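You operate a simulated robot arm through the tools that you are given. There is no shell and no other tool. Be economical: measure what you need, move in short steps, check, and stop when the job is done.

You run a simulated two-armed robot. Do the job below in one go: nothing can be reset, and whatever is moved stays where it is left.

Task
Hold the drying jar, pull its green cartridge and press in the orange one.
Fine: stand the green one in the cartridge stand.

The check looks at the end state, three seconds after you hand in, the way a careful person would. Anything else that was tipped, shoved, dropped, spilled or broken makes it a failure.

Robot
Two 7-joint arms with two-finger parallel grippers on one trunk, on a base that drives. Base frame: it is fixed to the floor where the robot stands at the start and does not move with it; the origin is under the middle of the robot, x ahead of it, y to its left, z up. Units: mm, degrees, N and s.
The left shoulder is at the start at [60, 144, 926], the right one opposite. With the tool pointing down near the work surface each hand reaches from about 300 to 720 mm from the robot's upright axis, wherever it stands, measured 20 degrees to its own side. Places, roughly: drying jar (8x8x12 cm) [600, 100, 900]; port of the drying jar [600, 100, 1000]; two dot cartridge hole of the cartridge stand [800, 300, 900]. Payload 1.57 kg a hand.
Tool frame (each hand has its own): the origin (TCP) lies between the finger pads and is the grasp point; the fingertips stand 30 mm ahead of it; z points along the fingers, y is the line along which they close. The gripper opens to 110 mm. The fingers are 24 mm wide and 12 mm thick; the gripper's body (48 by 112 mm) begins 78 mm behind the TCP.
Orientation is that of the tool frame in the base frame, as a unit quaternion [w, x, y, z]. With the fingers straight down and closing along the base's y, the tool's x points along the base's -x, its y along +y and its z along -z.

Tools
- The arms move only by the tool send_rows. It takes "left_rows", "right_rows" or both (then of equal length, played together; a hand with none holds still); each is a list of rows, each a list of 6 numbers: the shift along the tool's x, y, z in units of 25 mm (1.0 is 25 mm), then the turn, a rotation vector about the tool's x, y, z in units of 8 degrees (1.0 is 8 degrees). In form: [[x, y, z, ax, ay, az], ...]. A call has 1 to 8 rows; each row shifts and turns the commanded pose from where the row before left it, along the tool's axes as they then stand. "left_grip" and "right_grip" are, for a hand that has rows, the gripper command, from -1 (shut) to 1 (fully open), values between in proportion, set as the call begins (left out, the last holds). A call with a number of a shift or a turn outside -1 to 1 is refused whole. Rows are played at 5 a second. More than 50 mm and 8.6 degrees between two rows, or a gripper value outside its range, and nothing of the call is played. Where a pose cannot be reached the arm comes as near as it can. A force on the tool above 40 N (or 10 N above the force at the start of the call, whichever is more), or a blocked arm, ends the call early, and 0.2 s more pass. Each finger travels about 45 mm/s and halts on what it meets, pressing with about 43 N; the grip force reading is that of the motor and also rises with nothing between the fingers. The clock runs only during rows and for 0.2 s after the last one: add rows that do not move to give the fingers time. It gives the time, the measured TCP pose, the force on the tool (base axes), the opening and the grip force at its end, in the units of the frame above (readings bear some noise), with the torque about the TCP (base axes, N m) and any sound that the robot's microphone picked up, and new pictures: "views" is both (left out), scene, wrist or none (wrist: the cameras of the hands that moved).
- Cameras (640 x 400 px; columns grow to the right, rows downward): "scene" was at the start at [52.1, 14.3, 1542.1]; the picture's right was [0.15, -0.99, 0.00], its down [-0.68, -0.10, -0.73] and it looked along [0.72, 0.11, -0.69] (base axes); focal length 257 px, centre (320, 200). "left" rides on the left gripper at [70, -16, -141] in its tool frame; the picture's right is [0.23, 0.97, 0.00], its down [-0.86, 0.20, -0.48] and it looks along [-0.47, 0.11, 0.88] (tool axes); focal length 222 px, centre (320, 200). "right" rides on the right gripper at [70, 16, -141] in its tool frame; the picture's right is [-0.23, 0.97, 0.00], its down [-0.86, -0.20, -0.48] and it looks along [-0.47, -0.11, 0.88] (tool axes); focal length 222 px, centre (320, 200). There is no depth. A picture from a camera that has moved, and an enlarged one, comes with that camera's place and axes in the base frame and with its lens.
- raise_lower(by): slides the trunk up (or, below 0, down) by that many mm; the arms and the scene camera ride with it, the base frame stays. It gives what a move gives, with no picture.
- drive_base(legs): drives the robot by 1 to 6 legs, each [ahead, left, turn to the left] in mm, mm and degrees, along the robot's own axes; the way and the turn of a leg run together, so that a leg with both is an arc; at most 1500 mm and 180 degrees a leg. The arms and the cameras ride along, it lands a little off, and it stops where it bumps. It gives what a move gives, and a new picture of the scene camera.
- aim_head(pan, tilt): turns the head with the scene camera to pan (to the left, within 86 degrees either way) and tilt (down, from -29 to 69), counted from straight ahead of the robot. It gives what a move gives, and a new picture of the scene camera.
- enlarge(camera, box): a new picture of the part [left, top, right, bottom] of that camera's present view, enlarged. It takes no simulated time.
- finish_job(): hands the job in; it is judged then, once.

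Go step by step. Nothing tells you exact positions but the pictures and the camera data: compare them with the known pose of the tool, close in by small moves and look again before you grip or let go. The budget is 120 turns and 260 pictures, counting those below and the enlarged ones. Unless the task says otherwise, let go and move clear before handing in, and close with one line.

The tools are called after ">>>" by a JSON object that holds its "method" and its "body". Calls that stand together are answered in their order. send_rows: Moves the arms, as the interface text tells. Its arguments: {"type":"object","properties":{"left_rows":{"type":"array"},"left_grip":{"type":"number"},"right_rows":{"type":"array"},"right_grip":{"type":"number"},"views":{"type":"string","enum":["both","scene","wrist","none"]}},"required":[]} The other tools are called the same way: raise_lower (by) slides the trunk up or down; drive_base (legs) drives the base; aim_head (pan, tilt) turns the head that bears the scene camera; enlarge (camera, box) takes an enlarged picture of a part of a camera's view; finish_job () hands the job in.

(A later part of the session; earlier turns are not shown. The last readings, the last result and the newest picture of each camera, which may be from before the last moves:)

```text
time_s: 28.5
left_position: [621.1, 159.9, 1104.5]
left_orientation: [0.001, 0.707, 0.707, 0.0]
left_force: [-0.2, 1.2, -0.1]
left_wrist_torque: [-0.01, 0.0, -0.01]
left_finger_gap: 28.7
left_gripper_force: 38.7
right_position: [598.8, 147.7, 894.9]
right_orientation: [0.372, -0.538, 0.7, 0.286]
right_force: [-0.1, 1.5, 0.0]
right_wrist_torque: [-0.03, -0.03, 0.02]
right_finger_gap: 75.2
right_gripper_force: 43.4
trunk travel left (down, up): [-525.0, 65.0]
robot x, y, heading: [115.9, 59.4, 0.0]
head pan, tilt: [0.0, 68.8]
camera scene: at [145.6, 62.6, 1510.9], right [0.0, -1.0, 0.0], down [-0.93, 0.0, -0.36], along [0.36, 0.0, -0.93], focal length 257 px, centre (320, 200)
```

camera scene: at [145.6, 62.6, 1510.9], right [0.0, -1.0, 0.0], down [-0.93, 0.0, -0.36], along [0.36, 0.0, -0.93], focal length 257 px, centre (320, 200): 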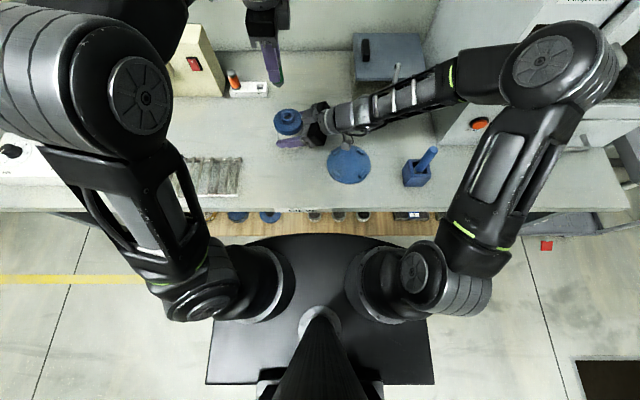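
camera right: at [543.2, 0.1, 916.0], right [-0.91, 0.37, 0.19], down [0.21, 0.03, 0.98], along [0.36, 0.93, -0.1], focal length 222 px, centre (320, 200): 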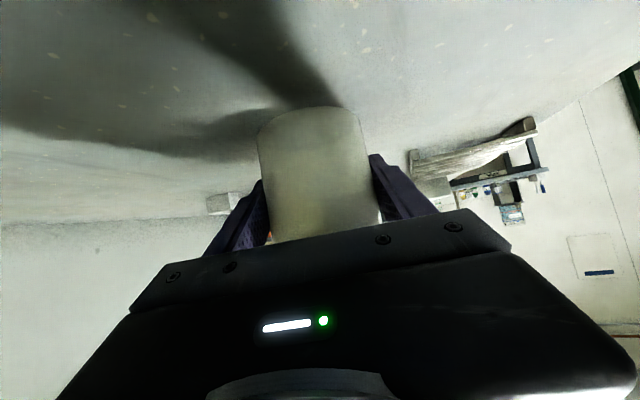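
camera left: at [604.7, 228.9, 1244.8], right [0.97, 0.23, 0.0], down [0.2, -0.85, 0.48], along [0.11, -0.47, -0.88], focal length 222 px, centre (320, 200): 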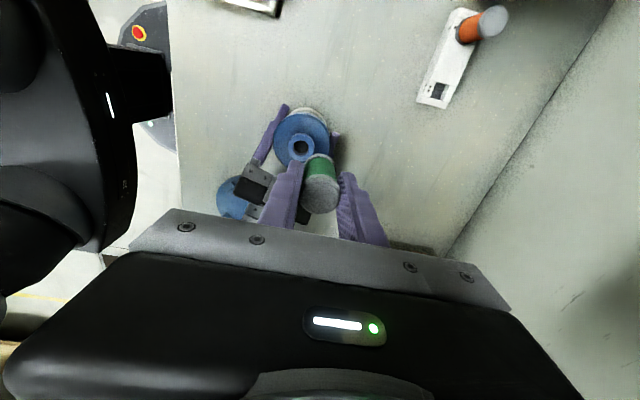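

There is little room to drive forward, so I'll gain reach by raising the trunk. I'll free the jar first so it isn't lifted.

>>> {"method": "send_rows", "body": {"right_rows": [[0, 0, 0, 0, 0, 0], [0, 0, 0, 0, 0, 0], [0, 0, 0, 0, 0, 0], [0, 0, 0, 0, 0, 0], [0, 0, 0, 0, 0, 0]], "right_grip": 1, "views": "none"}}

>>> {"method": "send_rows", "body": {"right_rows": [[0, 0, -0.8, 0, 0, 0], [0, 0, -0.85, 0, 0, 0], [0, 0, -0.85, 0, 0, 0], [0, 0, -0.85, 0, 0, 0], [0, 0, -0.85, 0, 0, 0], [0, 0, -0.85, 0, 0, 0]], "views": "none"}}

>>> {"method": "raise_lower", "body": {"by": 65}}

>>> {"method": "aim_head", "body": {"pan": 8.4, "tilt": 43.4}}

```text
time_s: 29.7
left_position: [621.9, 160.2, 1103.8]
left_orientation: [0.002, 0.707, 0.707, 0.0]
left_force: [-0.2, -0.3, -1.7]
left_wrist_torque: [0.03, -0.02, -0.03]
left_finger_gap: 28.5
left_gripper_force: 38.5
right_position: [600.2, 147.9, 894.6]
right_orientation: [0.373, -0.537, 0.701, 0.286]
right_force: [-0.3, -1.0, -0.3]
right_wrist_torque: [0.02, -0.03, 0.03]
right_finger_gap: 109.7
right_gripper_force: 0.1
trunk travel left (down, up): [-525.0, 65.0]
robot x, y, heading: [117.4, 62.8, 0.1]
head pan, tilt: [0.0, 68.8]
```

```text
time_s: 31.1
left_position: [621.4, 159.0, 1103.7]
left_orientation: [0.001, 0.707, 0.707, 0.0]
left_force: [-0.4, 0.3, -0.8]
left_wrist_torque: [-0.01, -0.01, 0.01]
left_finger_gap: 28.5
left_gripper_force: 38.6
right_position: [572.9, 45.3, 964.0]
right_orientation: [0.372, -0.538, 0.7, 0.286]
right_force: [0.4, 0.9, -0.4]
right_wrist_torque: [0.04, 0.04, 0.01]
right_finger_gap: 109.8
right_gripper_force: 0.1
trunk travel left (down, up): [-525.0, 65.0]
robot x, y, heading: [120.7, 58.2, 0.2]
head pan, tilt: [0.0, 68.8]
```

```text
time_s: 32.1
left_position: [621.9, 159.2, 1169.7]
left_orientation: [0.0, 0.707, 0.708, 0.001]
left_force: [1.1, 0.7, -0.7]
left_wrist_torque: [0.02, -0.01, 0.01]
left_finger_gap: 28.5
left_gripper_force: 38.2
right_position: [573.4, 45.4, 1029.2]
right_orientation: [0.372, -0.538, 0.701, 0.286]
right_force: [0.2, -0.2, 0.3]
right_wrist_torque: [0.0, 0.03, 0.02]
right_finger_gap: 109.9
right_gripper_force: 0.0
trunk travel left (down, up): [-590.0, 0.0]
robot x, y, heading: [118.9, 60.6, 0.0]
head pan, tilt: [0.0, 68.8]
```

```text
time_s: 33.0
left_position: [622.6, 159.8, 1168.8]
left_orientation: [0.001, 0.707, 0.707, 0.0]
left_force: [-0.1, -0.1, -0.9]
left_wrist_torque: [-0.02, 0.03, -0.03]
left_finger_gap: 28.6
left_gripper_force: 38.1
right_position: [572.8, 45.6, 1028.1]
right_orientation: [0.373, -0.537, 0.701, 0.285]
right_force: [-0.7, 0.8, -0.2]
right_wrist_torque: [0.02, 0.01, -0.01]
right_finger_gap: 110.3
right_gripper_force: 0.0
trunk travel left (down, up): [-590.0, 0.0]
robot x, y, heading: [121.9, 62.9, 0.1]
head pan, tilt: [8.4, 43.4]
camera scene: at [171.3, 74.5, 1607.0], right [0.15, -0.99, 0.0], down [-0.68, -0.1, -0.73], along [0.72, 0.11, -0.69], focal length 257 px, centre (320, 200)
```

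scene: 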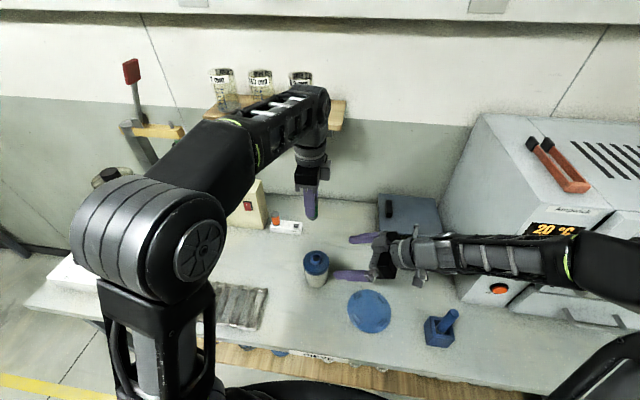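

The jar still stands safely. Next I'll carry the green cartridge left and down, clear of the jar, and test forward reach there.

>>> {"method": "send_rows", "body": {"left_rows": [[1, 0, 0, 0, 0, 0], [1, 0, 0, 0, 0, 0], [1, 0, 0, 0, 0, 0], [1, 0, 0, 0, 0, 0], [0, 0, 1, 0, 0, 0], [0, 0, 1, 0, 0, 0], [0, 0, 1, 0, 0, 0], [0, 0, 1, 0, 0, 0]], "views": "none"}}

>>> {"method": "send_rows", "body": {"left_rows": [[0, 0.5, 1, 0, 0, 0], [0, 1, 0.8, 0, 0, 0], [0, 1, 0, 0, 0, 0], [0, 1, 0, 0, 0, 0], [0, 1, 0, 0, 0, 0]]}}

```text
time_s: 34.8
left_position: [622.1, 261.6, 1068.8]
left_orientation: [0.001, 0.707, 0.707, 0.0]
left_force: [0.2, -0.6, 0.2]
left_wrist_torque: [0.01, 0.01, 0.02]
left_finger_gap: 28.3
left_gripper_force: 39.1
right_position: [574.1, 45.3, 1029.4]
right_orientation: [0.373, -0.537, 0.701, 0.285]
right_force: [0.0, 0.1, 0.0]
right_wrist_torque: [0.02, -0.02, -0.01]
right_finger_gap: 109.9
right_gripper_force: 0.1
trunk travel left (down, up): [-590.0, 0.0]
robot x, y, heading: [121.1, 59.4, 0.0]
head pan, tilt: [8.4, 43.4]
```

```text
time_s: 36.0
left_position: [735.2, 261.4, 1022.9]
left_orientation: [-0.001, 0.707, 0.708, 0.0]
left_force: [0.1, 0.0, 0.5]
left_wrist_torque: [-0.02, 0.01, 0.0]
left_finger_gap: 28.3
left_gripper_force: 39.1
right_position: [574.2, 46.2, 1028.9]
right_orientation: [0.373, -0.538, 0.7, 0.286]
right_force: [0.3, 0.6, -0.1]
right_wrist_torque: [-0.04, -0.01, 0.03]
right_finger_gap: 110.1
right_gripper_force: 0.0
trunk travel left (down, up): [-590.0, 0.0]
robot x, y, heading: [118.9, 59.6, -0.1]
head pan, tilt: [8.4, 43.4]
camera scene: at [172.2, 74.6, 1607.0], right [0.15, -0.99, 0.0], down [-0.68, -0.1, -0.73], along [0.72, 0.11, -0.69], focal length 257 px, centre (320, 200)
camera left: at [718.8, 330.1, 1164.2], right [0.97, 0.23, 0.0], down [0.2, -0.85, 0.48], along [0.11, -0.47, -0.88], focal length 222 px, centre (320, 200)
```

scene: 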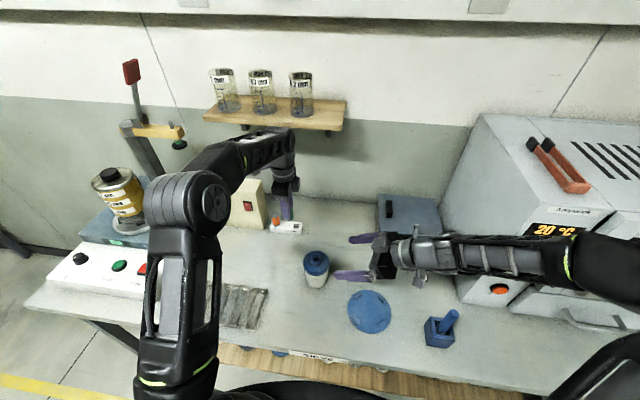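
left: 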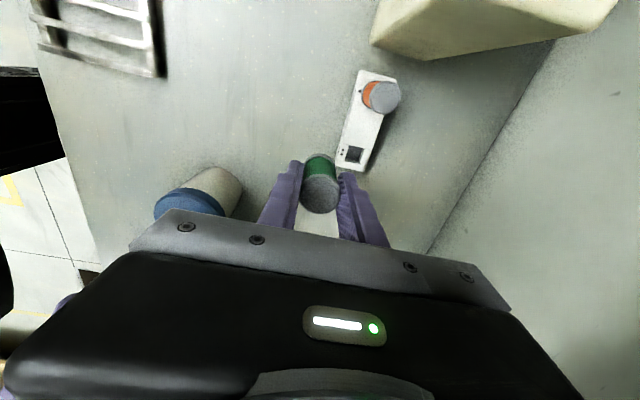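

I'm within reach now. The two-dot hole computes to about [783, 254.5]. I'll position above it, lower to just over the stand, and check.

>>> {"method": "send_rows", "body": {"left_rows": [[-0.14, 0.96, 0, 0, 0, 0], [-0.14, 0.96, 0, 0, 0, 0], [0, 0, 0.7, 0, 0, 0], [0, 0, 0.7, 0, 0, 0], [0, 0, 0.7, 0, 0, 0], [0, 0, 0, 0, 0, 0]]}}

>>> {"method": "enlarge", "body": {"camera": "scene", "box": [250, 190, 330, 240]}}

>>> {"method": "enlarge", "body": {"camera": "left", "box": [240, 60, 432, 180]}}

```text
time_s: 37.4
left_position: [785.0, 252.7, 969.1]
left_orientation: [-0.001, 0.707, 0.707, -0.001]
left_force: [0.2, -0.1, -0.6]
left_wrist_torque: [0.0, 0.02, 0.03]
left_finger_gap: 28.4
left_gripper_force: 38.2
right_position: [573.7, 46.5, 1029.4]
right_orientation: [0.373, -0.537, 0.701, 0.286]
right_force: [-1.1, 0.4, -0.3]
right_wrist_torque: [0.0, -0.02, 0.02]
right_finger_gap: 110.0
right_gripper_force: 0.0
trunk travel left (down, up): [-590.0, 0.0]
robot x, y, heading: [116.3, 59.6, -0.2]
head pan, tilt: [8.4, 43.4]
camera scene: at [171.9, 74.5, 1607.0], right [0.15, -0.99, 0.0], down [-0.68, -0.1, -0.73], along [0.72, 0.11, -0.69], focal length 257 px, centre (320, 200)
camera left: at [767.6, 321.7, 1111.2], right [0.97, 0.23, 0.0], down [0.2, -0.86, 0.48], along [0.11, -0.47, -0.88], focal length 222 px, centre (320, 200)
```

scene: 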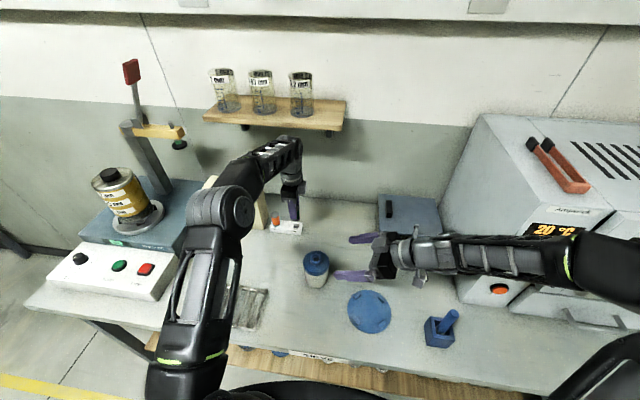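
left: 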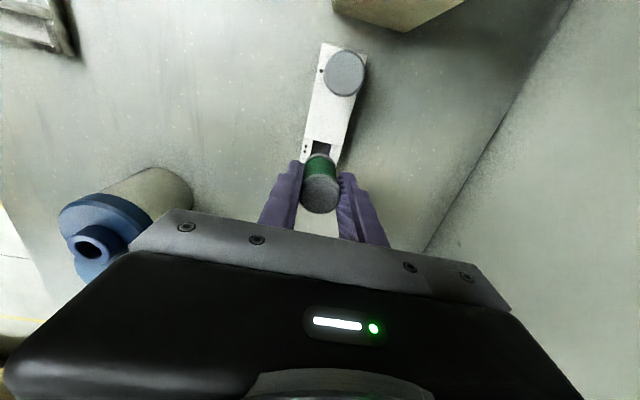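

```text
8.00 times, centred on (290, 215) of scene
camera zoom: at [171.9, 74.5, 1607.0], right [0.15, -0.99, 0.0], down [-0.68, -0.1, -0.73], along [0.72, 0.11, -0.69], focal length 2055 px, centre (560, 80)
```

zoom: 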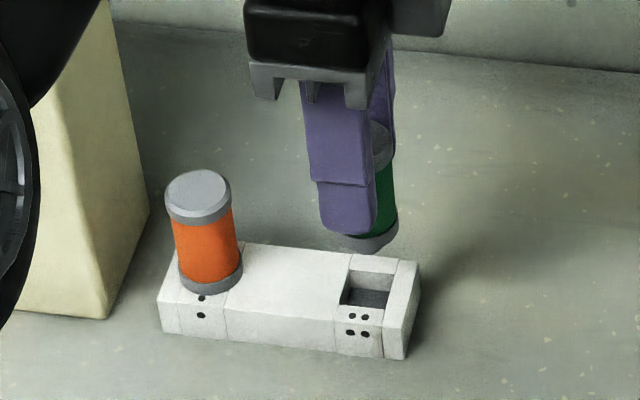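

```text
3.33 times, centred on (336, 120) of left
camera zoom: at [767.6, 321.7, 1111.2], right [0.97, 0.23, 0.0], down [0.2, -0.86, 0.48], along [0.11, -0.47, -0.88], focal length 740 px, centre (267, 467)
```

zoom: 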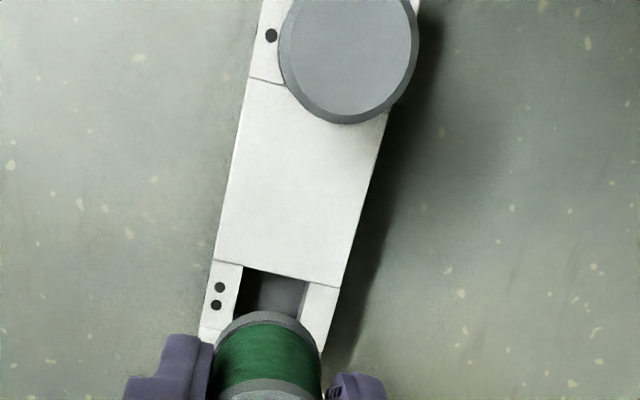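

The holes are narrower than the cartridge body, so there must be a nose beneath it. I'll look at it more closely before lowering.

>>> {"method": "enlarge", "body": {"camera": "scene", "box": [280, 205, 312, 225]}}

>>> {"method": "enlarge", "body": {"camera": "right", "box": [160, 100, 480, 300]}}

```text
16.00 times, centred on (296, 215) of scene
camera zoom: at [171.9, 74.5, 1607.0], right [0.15, -0.99, 0.0], down [-0.68, -0.1, -0.73], along [0.72, 0.11, -0.69], focal length 4111 px, centre (704, -40)
```

zoom: 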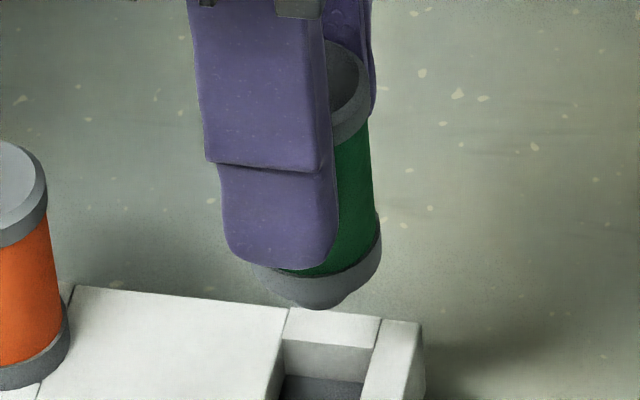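

```text
2.00 times, centred on (320, 200) of right
camera zoom: at [517.2, -101.5, 1049.8], right [-0.91, 0.37, 0.19], down [0.21, 0.03, 0.98], along [0.36, 0.93, -0.1], focal length 444 px, centre (320, 200)
```

zoom: 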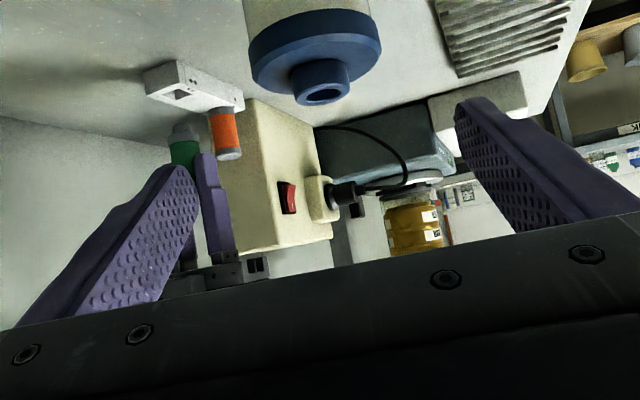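

>>> {"method": "enlarge", "body": {"camera": "right", "box": [220, 120, 300, 190]}}

```text
5.71 times, centred on (260, 155) of right
camera zoom: at [517.2, -101.5, 1049.8], right [-0.91, 0.37, 0.19], down [0.21, 0.03, 0.98], along [0.36, 0.93, -0.1], focal length 1269 px, centre (663, 457)
```

zoom: 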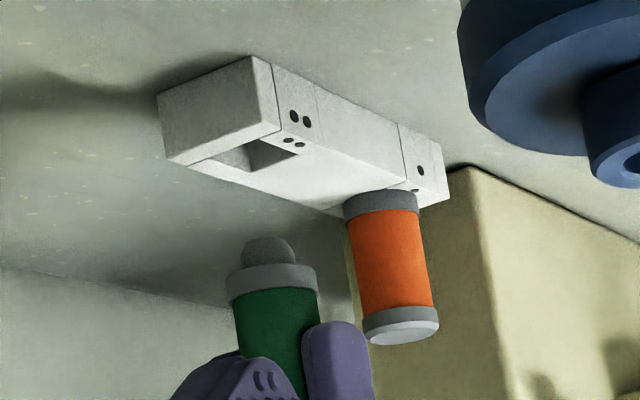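

The cartridge has a nose about 16 mm wide, and the hole is about 20 mm wide. I'll shift +2.7 mm in y, lower to just above entry and check again.

>>> {"method": "send_rows", "body": {"left_rows": [[0.11, 0, 0.5, 0, 0, 0], [0, 0, 0.7, 0, 0, 0], [0, 0, 0, 0, 0, 0]], "views": "none"}}

>>> {"method": "enlarge", "body": {"camera": "scene", "box": [270, 205, 318, 235]}}

>>> {"method": "enlarge", "body": {"camera": "right", "box": [220, 120, 300, 190]}}

>>> {"method": "enlarge", "body": {"camera": "left", "box": [264, 110, 376, 180]}}

```text
time_s: 38.2
left_position: [783.6, 255.9, 941.3]
left_orientation: [0.001, 0.708, 0.707, 0.001]
left_force: [0.3, 0.7, -0.4]
left_wrist_torque: [0.01, 0.02, -0.01]
left_finger_gap: 28.5
left_gripper_force: 38.8
right_position: [573.8, 45.7, 1029.1]
right_orientation: [0.372, -0.538, 0.701, 0.285]
right_force: [0.3, 0.1, 0.5]
right_wrist_torque: [0.0, 0.01, -0.03]
right_finger_gap: 110.1
right_gripper_force: 0.1
trunk travel left (down, up): [-590.0, 0.0]
robot x, y, heading: [117.0, 59.4, 0.1]
head pan, tilt: [8.4, 43.4]
```

```text
13.33 times, centred on (294, 220) of scene
camera zoom: at [171.3, 74.5, 1607.0], right [0.15, -0.99, 0.0], down [-0.68, -0.1, -0.73], along [0.72, 0.11, -0.69], focal length 3426 px, centre (667, -67)
```

zoom: 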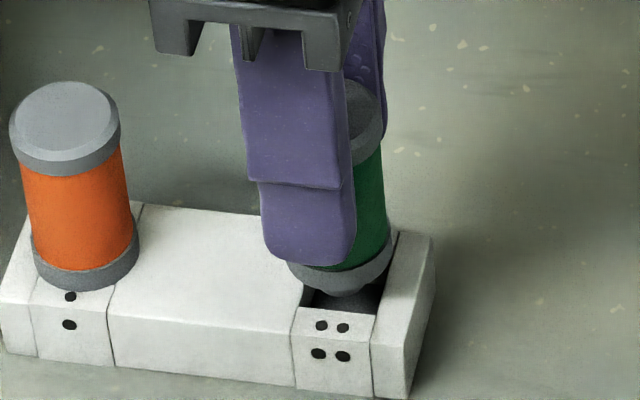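

```text
5.71 times, centred on (260, 155) of right
camera zoom: at [516.7, -101.4, 1049.9], right [-0.91, 0.37, 0.19], down [0.21, 0.03, 0.98], along [0.36, 0.93, -0.1], focal length 1269 px, centre (663, 457)
```

zoom: 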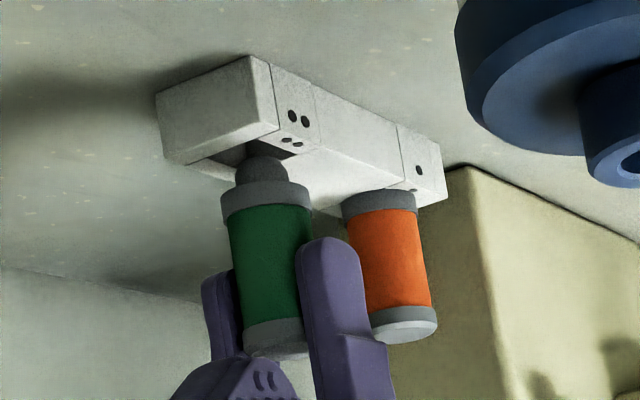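

```text
5.71 times, centred on (320, 145) of left
camera zoom: at [766.2, 325.1, 1081.8], right [0.97, 0.23, 0.0], down [0.2, -0.85, 0.48], along [0.11, -0.47, -0.88], focal length 1269 px, centre (320, 514)
```

zoom: 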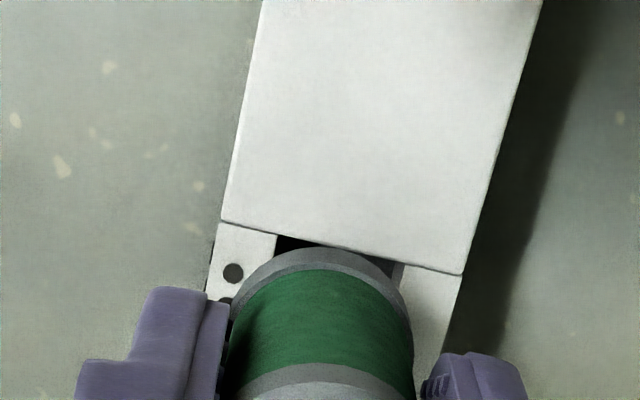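

The model now fits: body bottom is TCP−54, the stand top is about 874, and the nose is aligned with the hole. I'll lower gently the last 13 mm.

>>> {"method": "send_rows", "body": {"left_rows": [[0, 0, 0.1, 0, 0, 0], [0, 0, 0.1, 0, 0, 0], [0, 0, 0.1, 0, 0, 0], [0, 0, 0.1, 0, 0, 0]], "views": "none"}}

>>> {"method": "enlarge", "body": {"camera": "scene", "box": [270, 205, 318, 235]}}

>>> {"method": "enlarge", "body": {"camera": "right", "box": [220, 120, 300, 190]}}

```text
time_s: 39.2
left_position: [782.6, 256.2, 930.1]
left_orientation: [0.001, 0.707, 0.707, 0.0]
left_force: [0.0, -0.8, -0.9]
left_wrist_torque: [0.0, 0.0, 0.01]
left_finger_gap: 28.4
left_gripper_force: 37.8
right_position: [574.0, 46.1, 1029.7]
right_orientation: [0.373, -0.537, 0.7, 0.286]
right_force: [0.5, 0.0, 0.8]
right_wrist_torque: [0.01, -0.05, 0.01]
right_finger_gap: 110.2
right_gripper_force: 0.1
trunk travel left (down, up): [-590.0, 0.0]
robot x, y, heading: [120.2, 59.3, 0.1]
head pan, tilt: [8.4, 43.4]
```

```text
13.33 times, centred on (294, 220) of scene
camera zoom: at [171.5, 74.6, 1607.0], right [0.15, -0.99, 0.0], down [-0.68, -0.1, -0.73], along [0.72, 0.11, -0.69], focal length 3426 px, centre (667, -67)
```

zoom: 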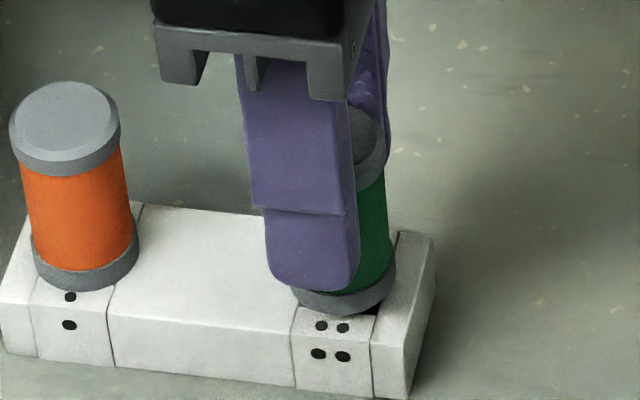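

```text
5.71 times, centred on (260, 155) of right
camera zoom: at [516.8, -101.4, 1049.9], right [-0.91, 0.37, 0.19], down [0.21, 0.03, 0.98], along [0.36, 0.93, -0.1], focal length 1269 px, centre (663, 457)
```

zoom: 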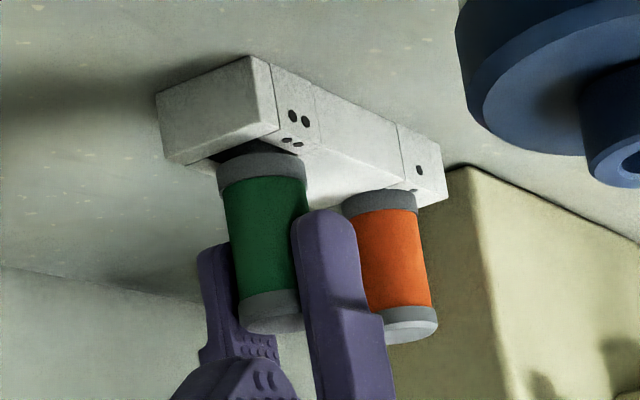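

The nose is in with no force. I'll lower the last few millimetres until it seats.

>>> {"method": "send_rows", "body": {"left_rows": [[0, 0, 0.06, 0, 0, 0], [0, 0, 0.06, 0, 0, 0]], "views": "none"}}

>>> {"method": "enlarge", "body": {"camera": "right", "box": [230, 130, 286, 165]}}

```text
time_s: 39.8
left_position: [782.4, 255.4, 929.0]
left_orientation: [0.001, 0.707, 0.707, 0.001]
left_force: [1.5, 0.1, -0.2]
left_wrist_torque: [0.02, -0.11, -0.02]
left_finger_gap: 28.4
left_gripper_force: 38.3
right_position: [573.7, 45.9, 1028.6]
right_orientation: [0.373, -0.537, 0.701, 0.285]
right_force: [0.8, -0.6, -0.5]
right_wrist_torque: [0.02, 0.0, 0.05]
right_finger_gap: 110.0
right_gripper_force: 0.1
trunk travel left (down, up): [-590.0, 0.0]
robot x, y, heading: [120.2, 61.0, 0.1]
head pan, tilt: [8.4, 43.4]
```

```text
11.43 times, centred on (258, 148) of right
camera zoom: at [516.9, -101.4, 1049.9], right [-0.91, 0.37, 0.19], down [0.21, 0.03, 0.98], along [0.36, 0.93, -0.1], focal length 2538 px, centre (1029, 800)
```

zoom: 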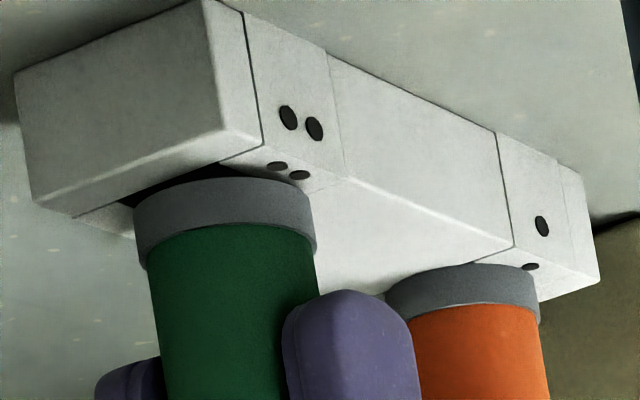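

A slight side touch shows, so I'll nudge +1 mm in x and continue lowering.

>>> {"method": "send_rows", "body": {"left_rows": [[0, 0.04, 0, 0, 0, 0], [0, 0, 0.06, 0, 0, 0], [0, 0, 0.06, 0, 0, 0]], "views": "none"}}

>>> {"method": "enlarge", "body": {"camera": "right", "box": [230, 130, 286, 165]}}

>>> {"method": "enlarge", "body": {"camera": "scene", "box": [270, 205, 318, 235]}}

```text
time_s: 40.6
left_position: [783.6, 254.8, 925.8]
left_orientation: [0.001, 0.707, 0.707, 0.001]
left_force: [0.8, -0.3, -0.6]
left_wrist_torque: [-0.04, -0.01, 0.03]
left_finger_gap: 28.6
left_gripper_force: 38.6
right_position: [573.7, 45.8, 1029.6]
right_orientation: [0.373, -0.537, 0.701, 0.286]
right_force: [0.5, -0.2, -0.5]
right_wrist_torque: [-0.01, 0.0, -0.02]
right_finger_gap: 109.9
right_gripper_force: 0.0
trunk travel left (down, up): [-590.0, 0.0]
robot x, y, heading: [118.9, 55.3, -0.1]
head pan, tilt: [8.4, 43.4]
```

```text
11.43 times, centred on (258, 148) of right
camera zoom: at [516.7, -101.4, 1049.9], right [-0.91, 0.37, 0.19], down [0.21, 0.03, 0.98], along [0.36, 0.93, -0.1], focal length 2538 px, centre (1029, 800)
```

zoom: 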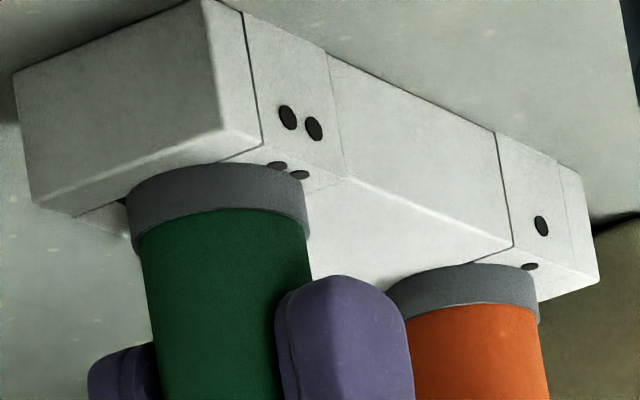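

```text
13.33 times, centred on (294, 220) of scene
camera zoom: at [171.3, 74.5, 1607.0], right [0.15, -0.99, 0.0], down [-0.68, -0.1, -0.73], along [0.72, 0.11, -0.69], focal length 3426 px, centre (667, -67)
```

zoom: 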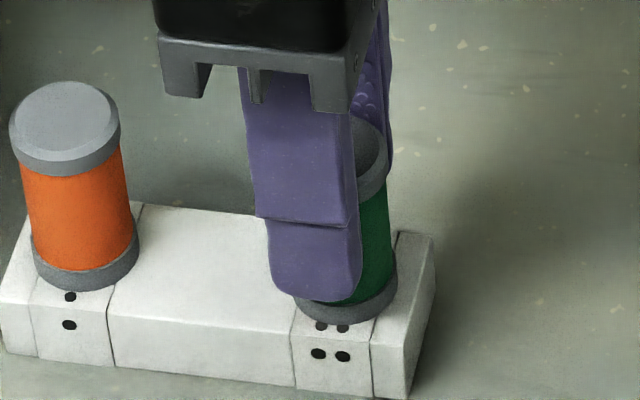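

>>> {"method": "send_rows", "body": {"left_rows": [[0, 0, 0.05, 0, 0, 0], [0, 0, 0.04, 0, 0, 0]], "views": "none"}}

```text
time_s: 41.2
left_position: [783.4, 256.8, 926.3]
left_orientation: [0.002, 0.708, 0.707, 0.001]
left_force: [-0.4, 1.2, 12.4]
left_wrist_torque: [-0.04, 0.13, -0.03]
left_finger_gap: 28.2
left_gripper_force: 37.5
right_position: [572.7, 45.8, 1030.1]
right_orientation: [0.372, -0.538, 0.7, 0.286]
right_force: [-1.0, -0.3, 0.6]
right_wrist_torque: [-0.02, -0.02, -0.01]
right_finger_gap: 110.0
right_gripper_force: 0.2
trunk travel left (down, up): [-590.0, 0.0]
robot x, y, heading: [117.6, 58.1, -0.2]
head pan, tilt: [8.4, 43.4]
```

It's seated with about 12 N of contact. I'll relieve the load and open the fingers moderately.

>>> {"method": "send_rows", "body": {"left_rows": [[0, 0, -0.04, 0, 0, 0]], "views": "none"}}

>>> {"method": "send_rows", "body": {"left_rows": [[0, 0, 0, 0, 0, 0], [0, 0, 0, 0, 0, 0], [0, 0, 0, 0, 0, 0]], "left_grip": 0.0, "views": "wrist"}}

>>> {"method": "enlarge", "body": {"camera": "scene", "box": [262, 195, 326, 235]}}

```text
time_s: 41.6
left_position: [783.4, 255.8, 925.9]
left_orientation: [0.002, 0.707, 0.707, 0.002]
left_force: [1.6, 0.6, 13.3]
left_wrist_torque: [-0.05, 0.1, -0.01]
left_finger_gap: 28.5
left_gripper_force: 38.6
right_position: [572.4, 46.0, 1028.6]
right_orientation: [0.372, -0.538, 0.701, 0.285]
right_force: [-0.5, 0.2, -0.5]
right_wrist_torque: [0.0, 0.01, -0.01]
right_finger_gap: 109.8
right_gripper_force: 0.1
trunk travel left (down, up): [-590.0, 0.0]
robot x, y, heading: [119.8, 61.1, -0.0]
head pan, tilt: [8.4, 43.4]
```

```text
time_s: 42.4
left_position: [783.8, 254.9, 924.5]
left_orientation: [0.001, 0.707, 0.707, 0.001]
left_force: [0.4, 0.0, 0.4]
left_wrist_torque: [-0.01, -0.04, 0.0]
left_finger_gap: 55.0
left_gripper_force: 0.1
right_position: [573.2, 45.6, 1028.5]
right_orientation: [0.372, -0.538, 0.7, 0.286]
right_force: [-0.3, -0.4, -0.7]
right_wrist_torque: [-0.01, -0.03, 0.0]
right_finger_gap: 110.0
right_gripper_force: 0.1
trunk travel left (down, up): [-590.0, 0.0]
robot x, y, heading: [119.2, 59.1, -0.2]
head pan, tilt: [8.4, 43.4]
camera left: at [766.4, 324.6, 1065.4], right [0.97, 0.23, 0.0], down [0.2, -0.85, 0.48], along [0.11, -0.47, -0.88], focal length 222 px, centre (320, 200)
```

left: 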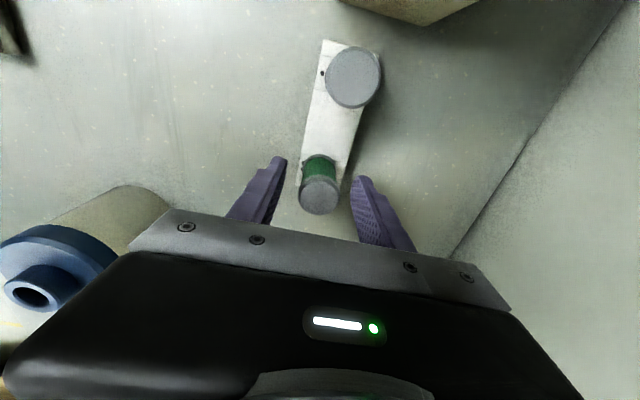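

```text
10.00 times, centred on (294, 215) of scene
camera zoom: at [171.2, 74.5, 1607.0], right [0.15, -0.99, 0.0], down [-0.68, -0.1, -0.73], along [0.72, 0.11, -0.69], focal length 2569 px, centre (580, 50)
```

zoom: 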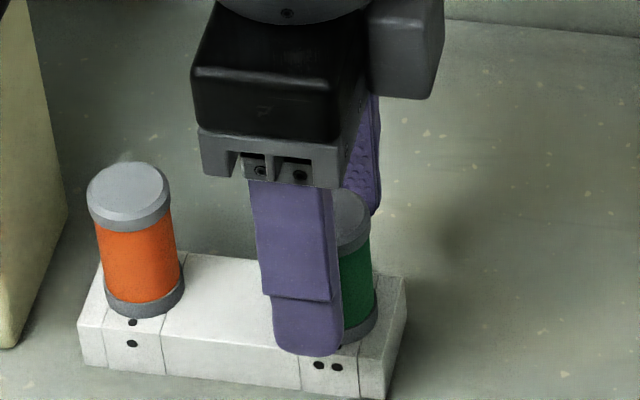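

Green is standing in the stand. The yellow box beside the orange cartridge would foul an upright hand. I'll take the orange one with the hand leaning back toward the robot, closing along y. First I'll rise, back off and turn.

>>> {"method": "send_rows", "body": {"left_rows": [[0, 0, -1, 0, 0, 0], [0, 0, -1, 0, 0, 0], [0, 0, -1, 0, 0, 0], [0, -1, 0, 0, 0, 0], [0, -1, 0, 0, 0, 0], [0, -1, 0, 0, 0, 0], [0, -1, 0, 0, 0, -1], [0, 0, 0, 0, 0, -1]], "views": "none"}}

>>> {"method": "send_rows", "body": {"left_rows": [[0, 0, 0, 0, 0, -1], [0, 0, 0, 0, 0, -1], [0, 0, 0, 0, 0, -1], [0, 0, 0, 0, 0, -1], [0, 0, 0, 0, 0, -1], [0, 0, 0, 0, 0, -1], [0, 0, 0, 0, 0, -1], [0, 0, 0, 0, 0, -1]], "views": "none"}}

>>> {"method": "send_rows", "body": {"left_rows": [[0, 0, 0, 0, 0, -1], [0, 0, 0, 0, 0, -0.25], [0, 0, 0, 0, -1, 0], [0, 0, 0, 0, -1, 0], [0, 0, 0, 0, -1, 0], [0, 0, 0, 0, -1, 0], [0, 0, 0, 0, -1, 0]]}}

```text
time_s: 44.2
left_position: [682.4, 256.0, 998.2]
left_orientation: [0.001, 0.601, 0.799, 0.0]
left_force: [0.1, -0.2, 0.1]
left_wrist_torque: [0.01, 0.01, -0.01]
left_finger_gap: 55.0
left_gripper_force: 0.0
right_position: [573.5, 45.3, 1029.1]
right_orientation: [0.372, -0.537, 0.701, 0.286]
right_force: [0.9, -0.2, 0.1]
right_wrist_torque: [0.0, 0.0, -0.01]
right_finger_gap: 109.9
right_gripper_force: 0.1
trunk travel left (down, up): [-590.0, 0.0]
robot x, y, heading: [120.7, 57.2, 0.0]
head pan, tilt: [8.4, 43.4]
```

```text
time_s: 46.0
left_position: [682.8, 254.9, 999.7]
left_orientation: [0.001, 0.086, 0.996, 0.0]
left_force: [0.3, 0.4, 0.3]
left_wrist_torque: [-0.01, -0.01, -0.02]
left_finger_gap: 54.8
left_gripper_force: 0.1
right_position: [572.5, 45.0, 1028.8]
right_orientation: [0.372, -0.538, 0.7, 0.286]
right_force: [0.4, -0.4, 1.0]
right_wrist_torque: [0.02, 0.02, 0.01]
right_finger_gap: 110.1
right_gripper_force: 0.2
trunk travel left (down, up): [-590.0, 0.0]
robot x, y, heading: [120.8, 62.6, 0.2]
head pan, tilt: [8.4, 43.4]
```

```text
time_s: 47.6
left_position: [683.3, 252.3, 998.9]
left_orientation: [0.343, 0.002, 0.939, 0.0]
left_force: [-0.8, -1.2, 0.8]
left_wrist_torque: [0.02, 0.05, 0.02]
left_finger_gap: 55.1
left_gripper_force: 0.0
right_position: [573.0, 44.5, 1029.1]
right_orientation: [0.372, -0.537, 0.7, 0.286]
right_force: [-0.3, -1.0, 0.0]
right_wrist_torque: [-0.01, 0.0, 0.01]
right_finger_gap: 110.0
right_gripper_force: 0.1
trunk travel left (down, up): [-590.0, 0.0]
robot x, y, heading: [123.2, 62.3, -0.2]
head pan, tilt: [8.4, 43.4]
camera scene: at [171.1, 71.4, 1607.1], right [0.15, -0.99, 0.0], down [-0.68, -0.1, -0.73], along [0.72, 0.11, -0.69], focal length 257 px, centre (320, 200)
camera left: at [537.4, 235.5, 1062.1], right [-0.17, 0.97, -0.15], down [0.35, 0.2, 0.92], along [0.92, 0.11, -0.37], focal length 222 px, centre (320, 200)
```

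scene: 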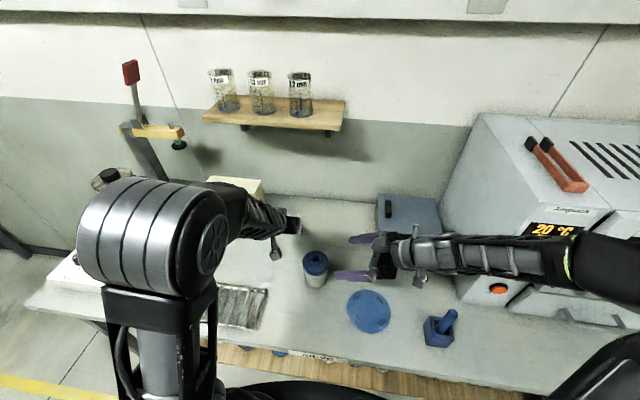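
left: 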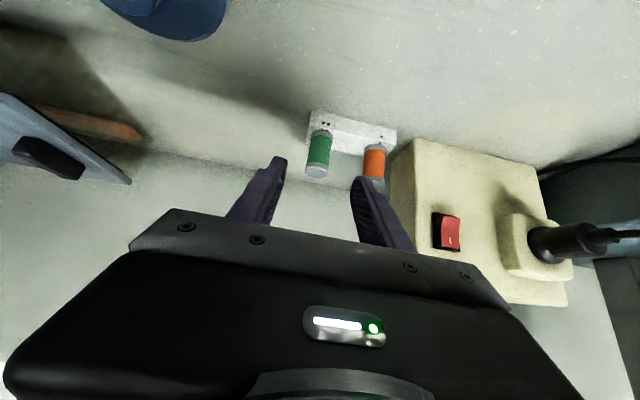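

From this view green sits at [783.5, 254.5]. Orange is at about [783, 328.5], and the box front is at x≈772, y≥379. I'll narrow the fingers and go to a pre-grasp 100 mm back along the finger axis.

>>> {"method": "send_rows", "body": {"left_rows": [[-0.218, 0.76, 0.3, 0, 0, 0], [-0.218, 0.76, 0.3, 0, 0, 0], [-0.218, 0.76, 0.3, 0, 0, 0], [-0.218, 0.76, 0.3, 0, 0, 0], [0, 0, 0, 0, 0, 0]], "left_grip": -0.16}}

```text
time_s: 48.8
left_position: [718.9, 330.8, 990.4]
left_orientation: [0.343, 0.0, 0.939, 0.0]
left_force: [0.0, -0.8, 0.3]
left_wrist_torque: [0.0, 0.02, 0.0]
left_finger_gap: 46.5
left_gripper_force: 0.1
right_position: [572.6, 45.6, 1028.5]
right_orientation: [0.372, -0.538, 0.7, 0.286]
right_force: [-0.3, 0.2, -0.6]
right_wrist_torque: [0.02, -0.03, 0.01]
right_finger_gap: 110.3
right_gripper_force: 0.1
trunk travel left (down, up): [-590.0, 0.0]
robot x, y, heading: [116.8, 62.3, 0.0]
head pan, tilt: [8.4, 43.4]
camera scene: at [171.2, 73.9, 1607.0], right [0.15, -0.99, 0.0], down [-0.68, -0.1, -0.73], along [0.72, 0.11, -0.69], focal length 257 px, centre (320, 200)
camera left: at [573.6, 313.7, 1053.9], right [-0.17, 0.97, -0.15], down [0.35, 0.2, 0.92], along [0.92, 0.11, -0.37], focal length 222 px, centre (320, 200)
```

scene: 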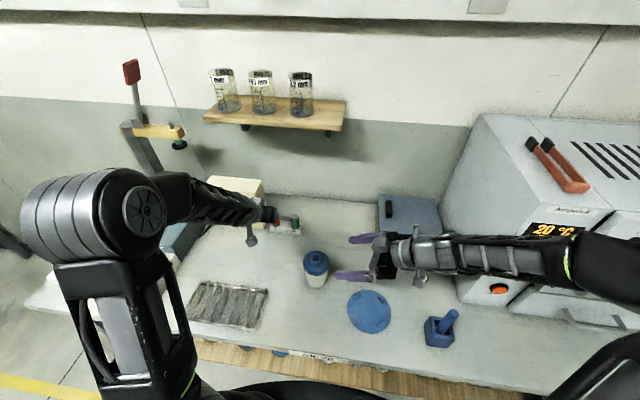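
left: 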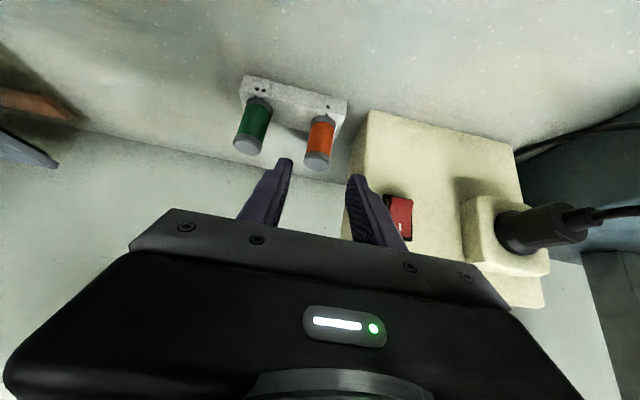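

The approach is aligned. I'll advance 60 mm along the finger axis and look.

>>> {"method": "send_rows", "body": {"left_rows": [[0.03, -0.03, 0.8, 0, 0, 0], [0.03, -0.03, 0.8, 0, 0, 0], [0.02, 0, 0.8, 0, 0, 0]], "views": "wrist"}}

>>> {"method": "enlarge", "body": {"camera": "scene", "box": [230, 180, 326, 240]}}

```text
time_s: 49.6
left_position: [757.4, 329.1, 943.1]
left_orientation: [0.344, 0.0, 0.939, 0.001]
left_force: [-0.2, 1.5, 0.7]
left_wrist_torque: [-0.07, 0.0, 0.01]
left_finger_gap: 46.2
left_gripper_force: 0.0
right_position: [574.8, 45.9, 1028.0]
right_orientation: [0.372, -0.538, 0.7, 0.286]
right_force: [-0.3, 0.5, 0.2]
right_wrist_torque: [0.0, -0.06, 0.01]
right_finger_gap: 110.1
right_gripper_force: 0.0
trunk travel left (down, up): [-590.0, 0.0]
robot x, y, heading: [119.2, 62.0, 0.3]
head pan, tilt: [8.4, 43.4]
camera left: at [612.7, 312.4, 1005.3], right [-0.17, 0.97, -0.15], down [0.35, 0.2, 0.92], along [0.92, 0.11, -0.37], focal length 222 px, centre (320, 200)
```

left: 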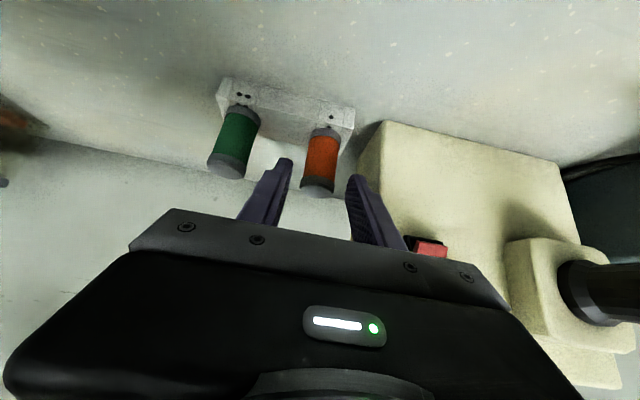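

```text
6.67 times, centred on (278, 210) of scene
camera zoom: at [172.1, 74.5, 1607.0], right [0.15, -0.99, 0.0], down [-0.68, -0.1, -0.73], along [0.72, 0.11, -0.69], focal length 1713 px, centre (600, 133)
```

zoom: 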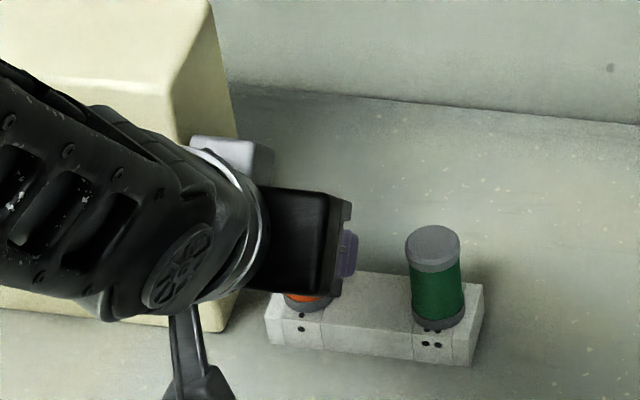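

The line-up is good and the box has clearance. I'll advance the last 38 mm.

>>> {"method": "send_rows", "body": {"left_rows": [[0.02, 0, 0.5, 0, 0, 0], [0.02, 0, 0.5, 0, 0, 0], [0, 0, 0.52, 0, 0, 0], [0, 0, 0, 0, 0, 0]], "views": "wrist"}}

>>> {"method": "enlarge", "body": {"camera": "right", "box": [220, 120, 348, 200]}}

```text
time_s: 50.6
left_position: [781.5, 329.6, 913.2]
left_orientation: [0.342, 0.0, 0.94, 0.0]
left_force: [0.3, -1.0, -0.2]
left_wrist_torque: [0.01, -0.01, 0.0]
left_finger_gap: 46.2
left_gripper_force: 0.1
right_position: [572.5, 45.1, 1029.8]
right_orientation: [0.372, -0.538, 0.7, 0.286]
right_force: [0.8, -0.4, 0.2]
right_wrist_torque: [-0.01, 0.01, -0.03]
right_finger_gap: 110.2
right_gripper_force: 0.1
trunk travel left (down, up): [-590.0, 0.0]
robot x, y, heading: [123.4, 62.3, -0.1]
head pan, tilt: [8.4, 43.4]
camera left: at [635.2, 312.8, 976.6], right [-0.17, 0.97, -0.15], down [0.35, 0.2, 0.92], along [0.92, 0.11, -0.37], focal length 222 px, centre (320, 200)
```

left: 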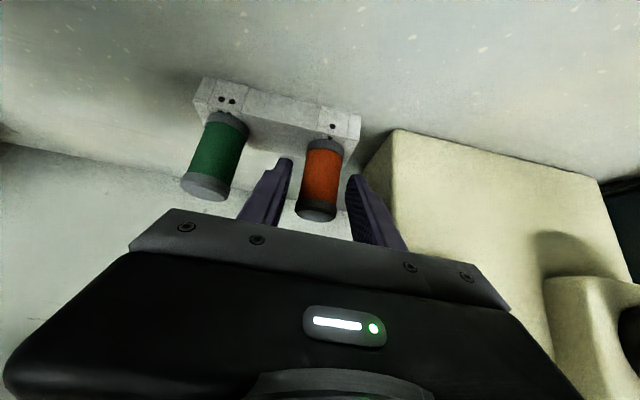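

```text
5.00 times, centred on (284, 160) of right
camera zoom: at [516.5, -101.5, 1050.0], right [-0.91, 0.37, 0.19], down [0.21, 0.03, 0.98], along [0.36, 0.93, -0.1], focal length 1111 px, centre (500, 400)
```

zoom: 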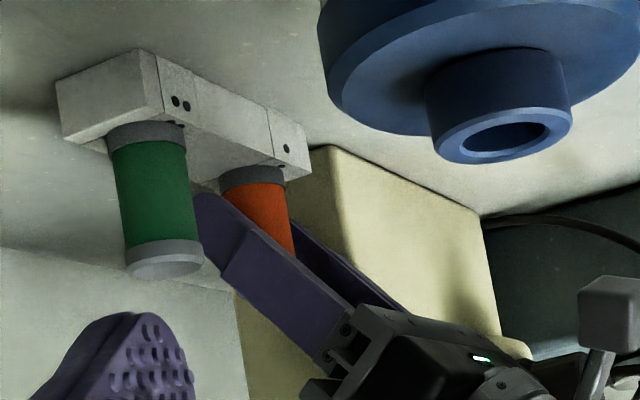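

The fingers straddle the orange cartridge with clearance to the stand. I'll grip it.

>>> {"method": "send_rows", "body": {"left_rows": [[0, 0, 0, 0, 0, 0], [0, 0, 0, 0, 0, 0], [0, 0, 0, 0, 0, 0], [0, 0, 0, 0, 0, 0]], "left_grip": -1, "views": "wrist"}}

```text
time_s: 51.6
left_position: [779.1, 330.1, 913.6]
left_orientation: [0.343, 0.0, 0.939, 0.0]
left_force: [-0.8, -0.4, 0.3]
left_wrist_torque: [0.04, 0.03, -0.01]
left_finger_gap: 28.7
left_gripper_force: 38.4
right_position: [572.3, 45.6, 1028.9]
right_orientation: [0.372, -0.538, 0.7, 0.287]
right_force: [0.1, -0.7, 0.5]
right_wrist_torque: [0.0, 0.01, -0.03]
right_finger_gap: 110.0
right_gripper_force: 0.1
trunk travel left (down, up): [-590.0, 0.0]
robot x, y, heading: [119.4, 60.8, -0.1]
head pan, tilt: [8.4, 43.4]
camera left: at [635.4, 313.0, 976.6], right [-0.17, 0.97, -0.15], down [0.35, 0.2, 0.92], along [0.92, 0.11, -0.37], focal length 222 px, centre (320, 200)
```

left: 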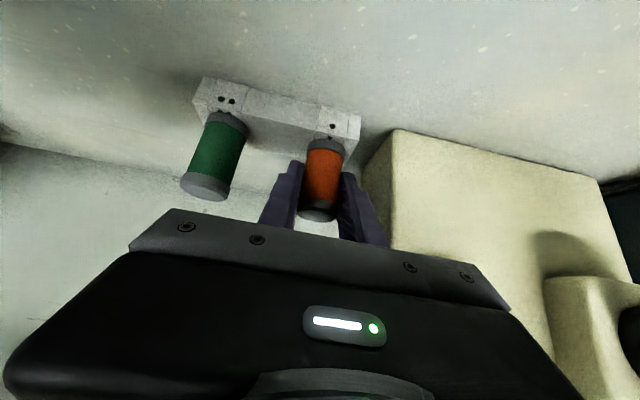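

Gripped at 28.7 mm. I'll lift straight up, slowly at first.

>>> {"method": "send_rows", "body": {"left_rows": [[-0.193, 0, -0.23, 0, 0, 0], [-0.193, 0, -0.23, 0, 0, 0], [-0.386, 0, -0.46, 0, 0, 0], [-0.514, 0, -0.613, 0, 0, 0], [-0.514, 0, -0.613, 0, 0, 0]], "views": "wrist"}}

>>> {"method": "enlarge", "body": {"camera": "scene", "box": [230, 180, 326, 240]}}

```text
time_s: 52.8
left_position: [780.3, 330.8, 983.2]
left_orientation: [0.343, 0.0, 0.939, 0.0]
left_force: [0.5, 0.6, -0.3]
left_wrist_torque: [0.0, 0.03, 0.01]
left_finger_gap: 28.5
left_gripper_force: 38.9
right_position: [573.6, 45.8, 1029.2]
right_orientation: [0.373, -0.538, 0.7, 0.286]
right_force: [0.5, 0.2, -0.3]
right_wrist_torque: [0.0, -0.03, -0.01]
right_finger_gap: 110.0
right_gripper_force: 0.0
trunk travel left (down, up): [-590.0, 0.0]
robot x, y, heading: [118.9, 62.4, 0.1]
head pan, tilt: [8.4, 43.4]
camera left: at [635.7, 312.9, 1046.0], right [-0.17, 0.97, -0.15], down [0.35, 0.2, 0.92], along [0.92, 0.11, -0.37], focal length 222 px, centre (320, 200)
```

left: 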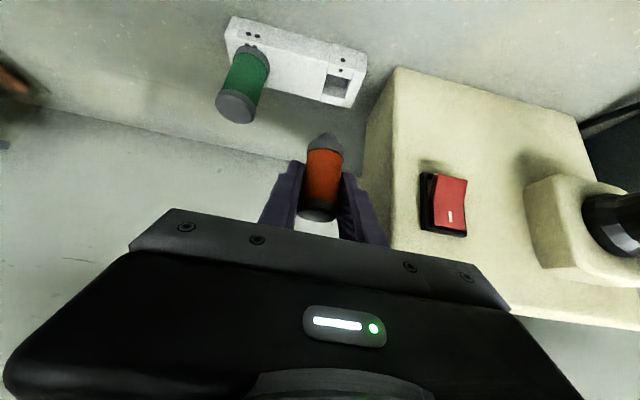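

```text
6.67 times, centred on (278, 210) of scene
camera zoom: at [171.0, 74.5, 1607.0], right [0.15, -0.99, 0.0], down [-0.68, -0.1, -0.73], along [0.72, 0.11, -0.69], focal length 1713 px, centre (600, 133)
```

zoom: 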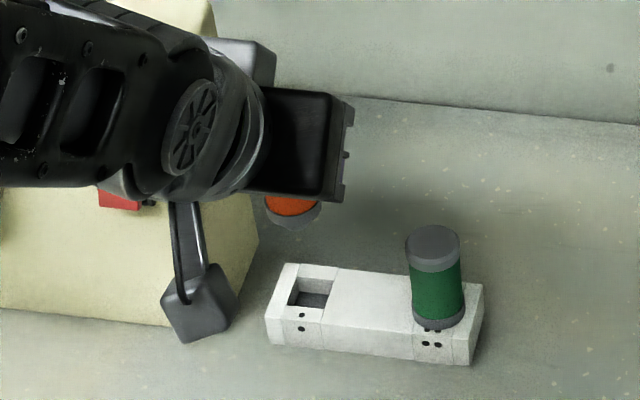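

Orange is out cleanly. I'll bring it back and up toward the jar side and check arm reach there.

>>> {"method": "send_rows", "body": {"left_rows": [[0.345, -0.655, -0.99, 0, 0, 0], [0.345, -0.655, -0.99, 0, 0, 0], [0.345, -0.655, -0.99, 0, 0, 0], [0.345, -0.655, -0.99, 0, 0, 0], [0.345, -0.655, -0.99, 0, 0, 0], [0.345, -0.655, -0.99, 0, 0, 0], [0.345, -0.655, -0.99, 0, 0, 0], [0.345, -0.655, -0.99, 0, 0, 0]]}}

```text
time_s: 54.6
left_position: [596.5, 198.8, 1090.1]
left_orientation: [0.343, 0.0, 0.939, -0.001]
left_force: [0.2, -0.3, -0.3]
left_wrist_torque: [0.02, -0.06, -0.01]
left_finger_gap: 28.4
left_gripper_force: 38.7
right_position: [572.1, 46.2, 1029.7]
right_orientation: [0.373, -0.537, 0.7, 0.286]
right_force: [-0.4, -0.6, 0.0]
right_wrist_torque: [0.01, -0.01, 0.0]
right_finger_gap: 110.1
right_gripper_force: 0.1
trunk travel left (down, up): [-590.0, 0.0]
robot x, y, heading: [115.9, 59.1, 0.0]
head pan, tilt: [8.4, 43.4]
camera scene: at [170.3, 74.0, 1607.1], right [0.15, -0.99, 0.0], down [-0.68, -0.1, -0.73], along [0.72, 0.11, -0.69], focal length 257 px, centre (320, 200)
camera left: at [452.6, 180.8, 1153.2], right [-0.18, 0.97, -0.15], down [0.35, 0.2, 0.92], along [0.92, 0.11, -0.37], focal length 222 px, centre (320, 200)
```

scene: 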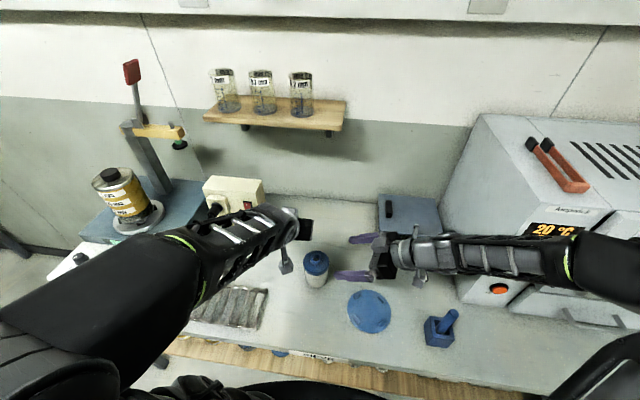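
left: 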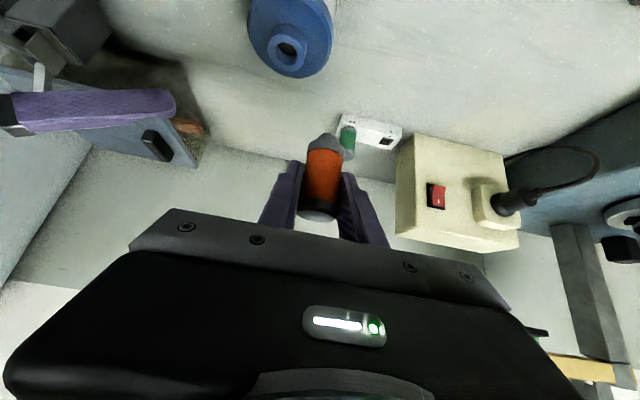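

That's reachable. I'll test whether the lower height (z 1000) also works, off to the side of the jar.

>>> {"method": "send_rows", "body": {"left_rows": [[0, 0.8, 0, 0, 0, 0], [0, 0.8, 0, 0, 0, 0], [0.58, 0, 0.69, 0, 0, 0], [0.58, 0, 0.69, 0, 0, 0], [0.58, 0, 0.69, 0, 0, 0], [0.58, 0, 0.69, 0, 0, 0]], "views": "none"}}

```text
time_s: 56.0
left_position: [600.0, 238.7, 999.8]
left_orientation: [0.343, 0.0, 0.939, 0.0]
left_force: [0.4, 0.6, -0.7]
left_wrist_torque: [-0.02, 0.03, -0.05]
left_finger_gap: 28.5
left_gripper_force: 38.5
right_position: [573.8, 45.4, 1027.9]
right_orientation: [0.373, -0.537, 0.7, 0.286]
right_force: [1.6, -0.4, 0.1]
right_wrist_torque: [-0.05, 0.04, 0.01]
right_finger_gap: 110.3
right_gripper_force: 0.0
trunk travel left (down, up): [-590.0, 0.0]
robot x, y, heading: [118.6, 64.8, -0.1]
head pan, tilt: [8.4, 43.4]
```

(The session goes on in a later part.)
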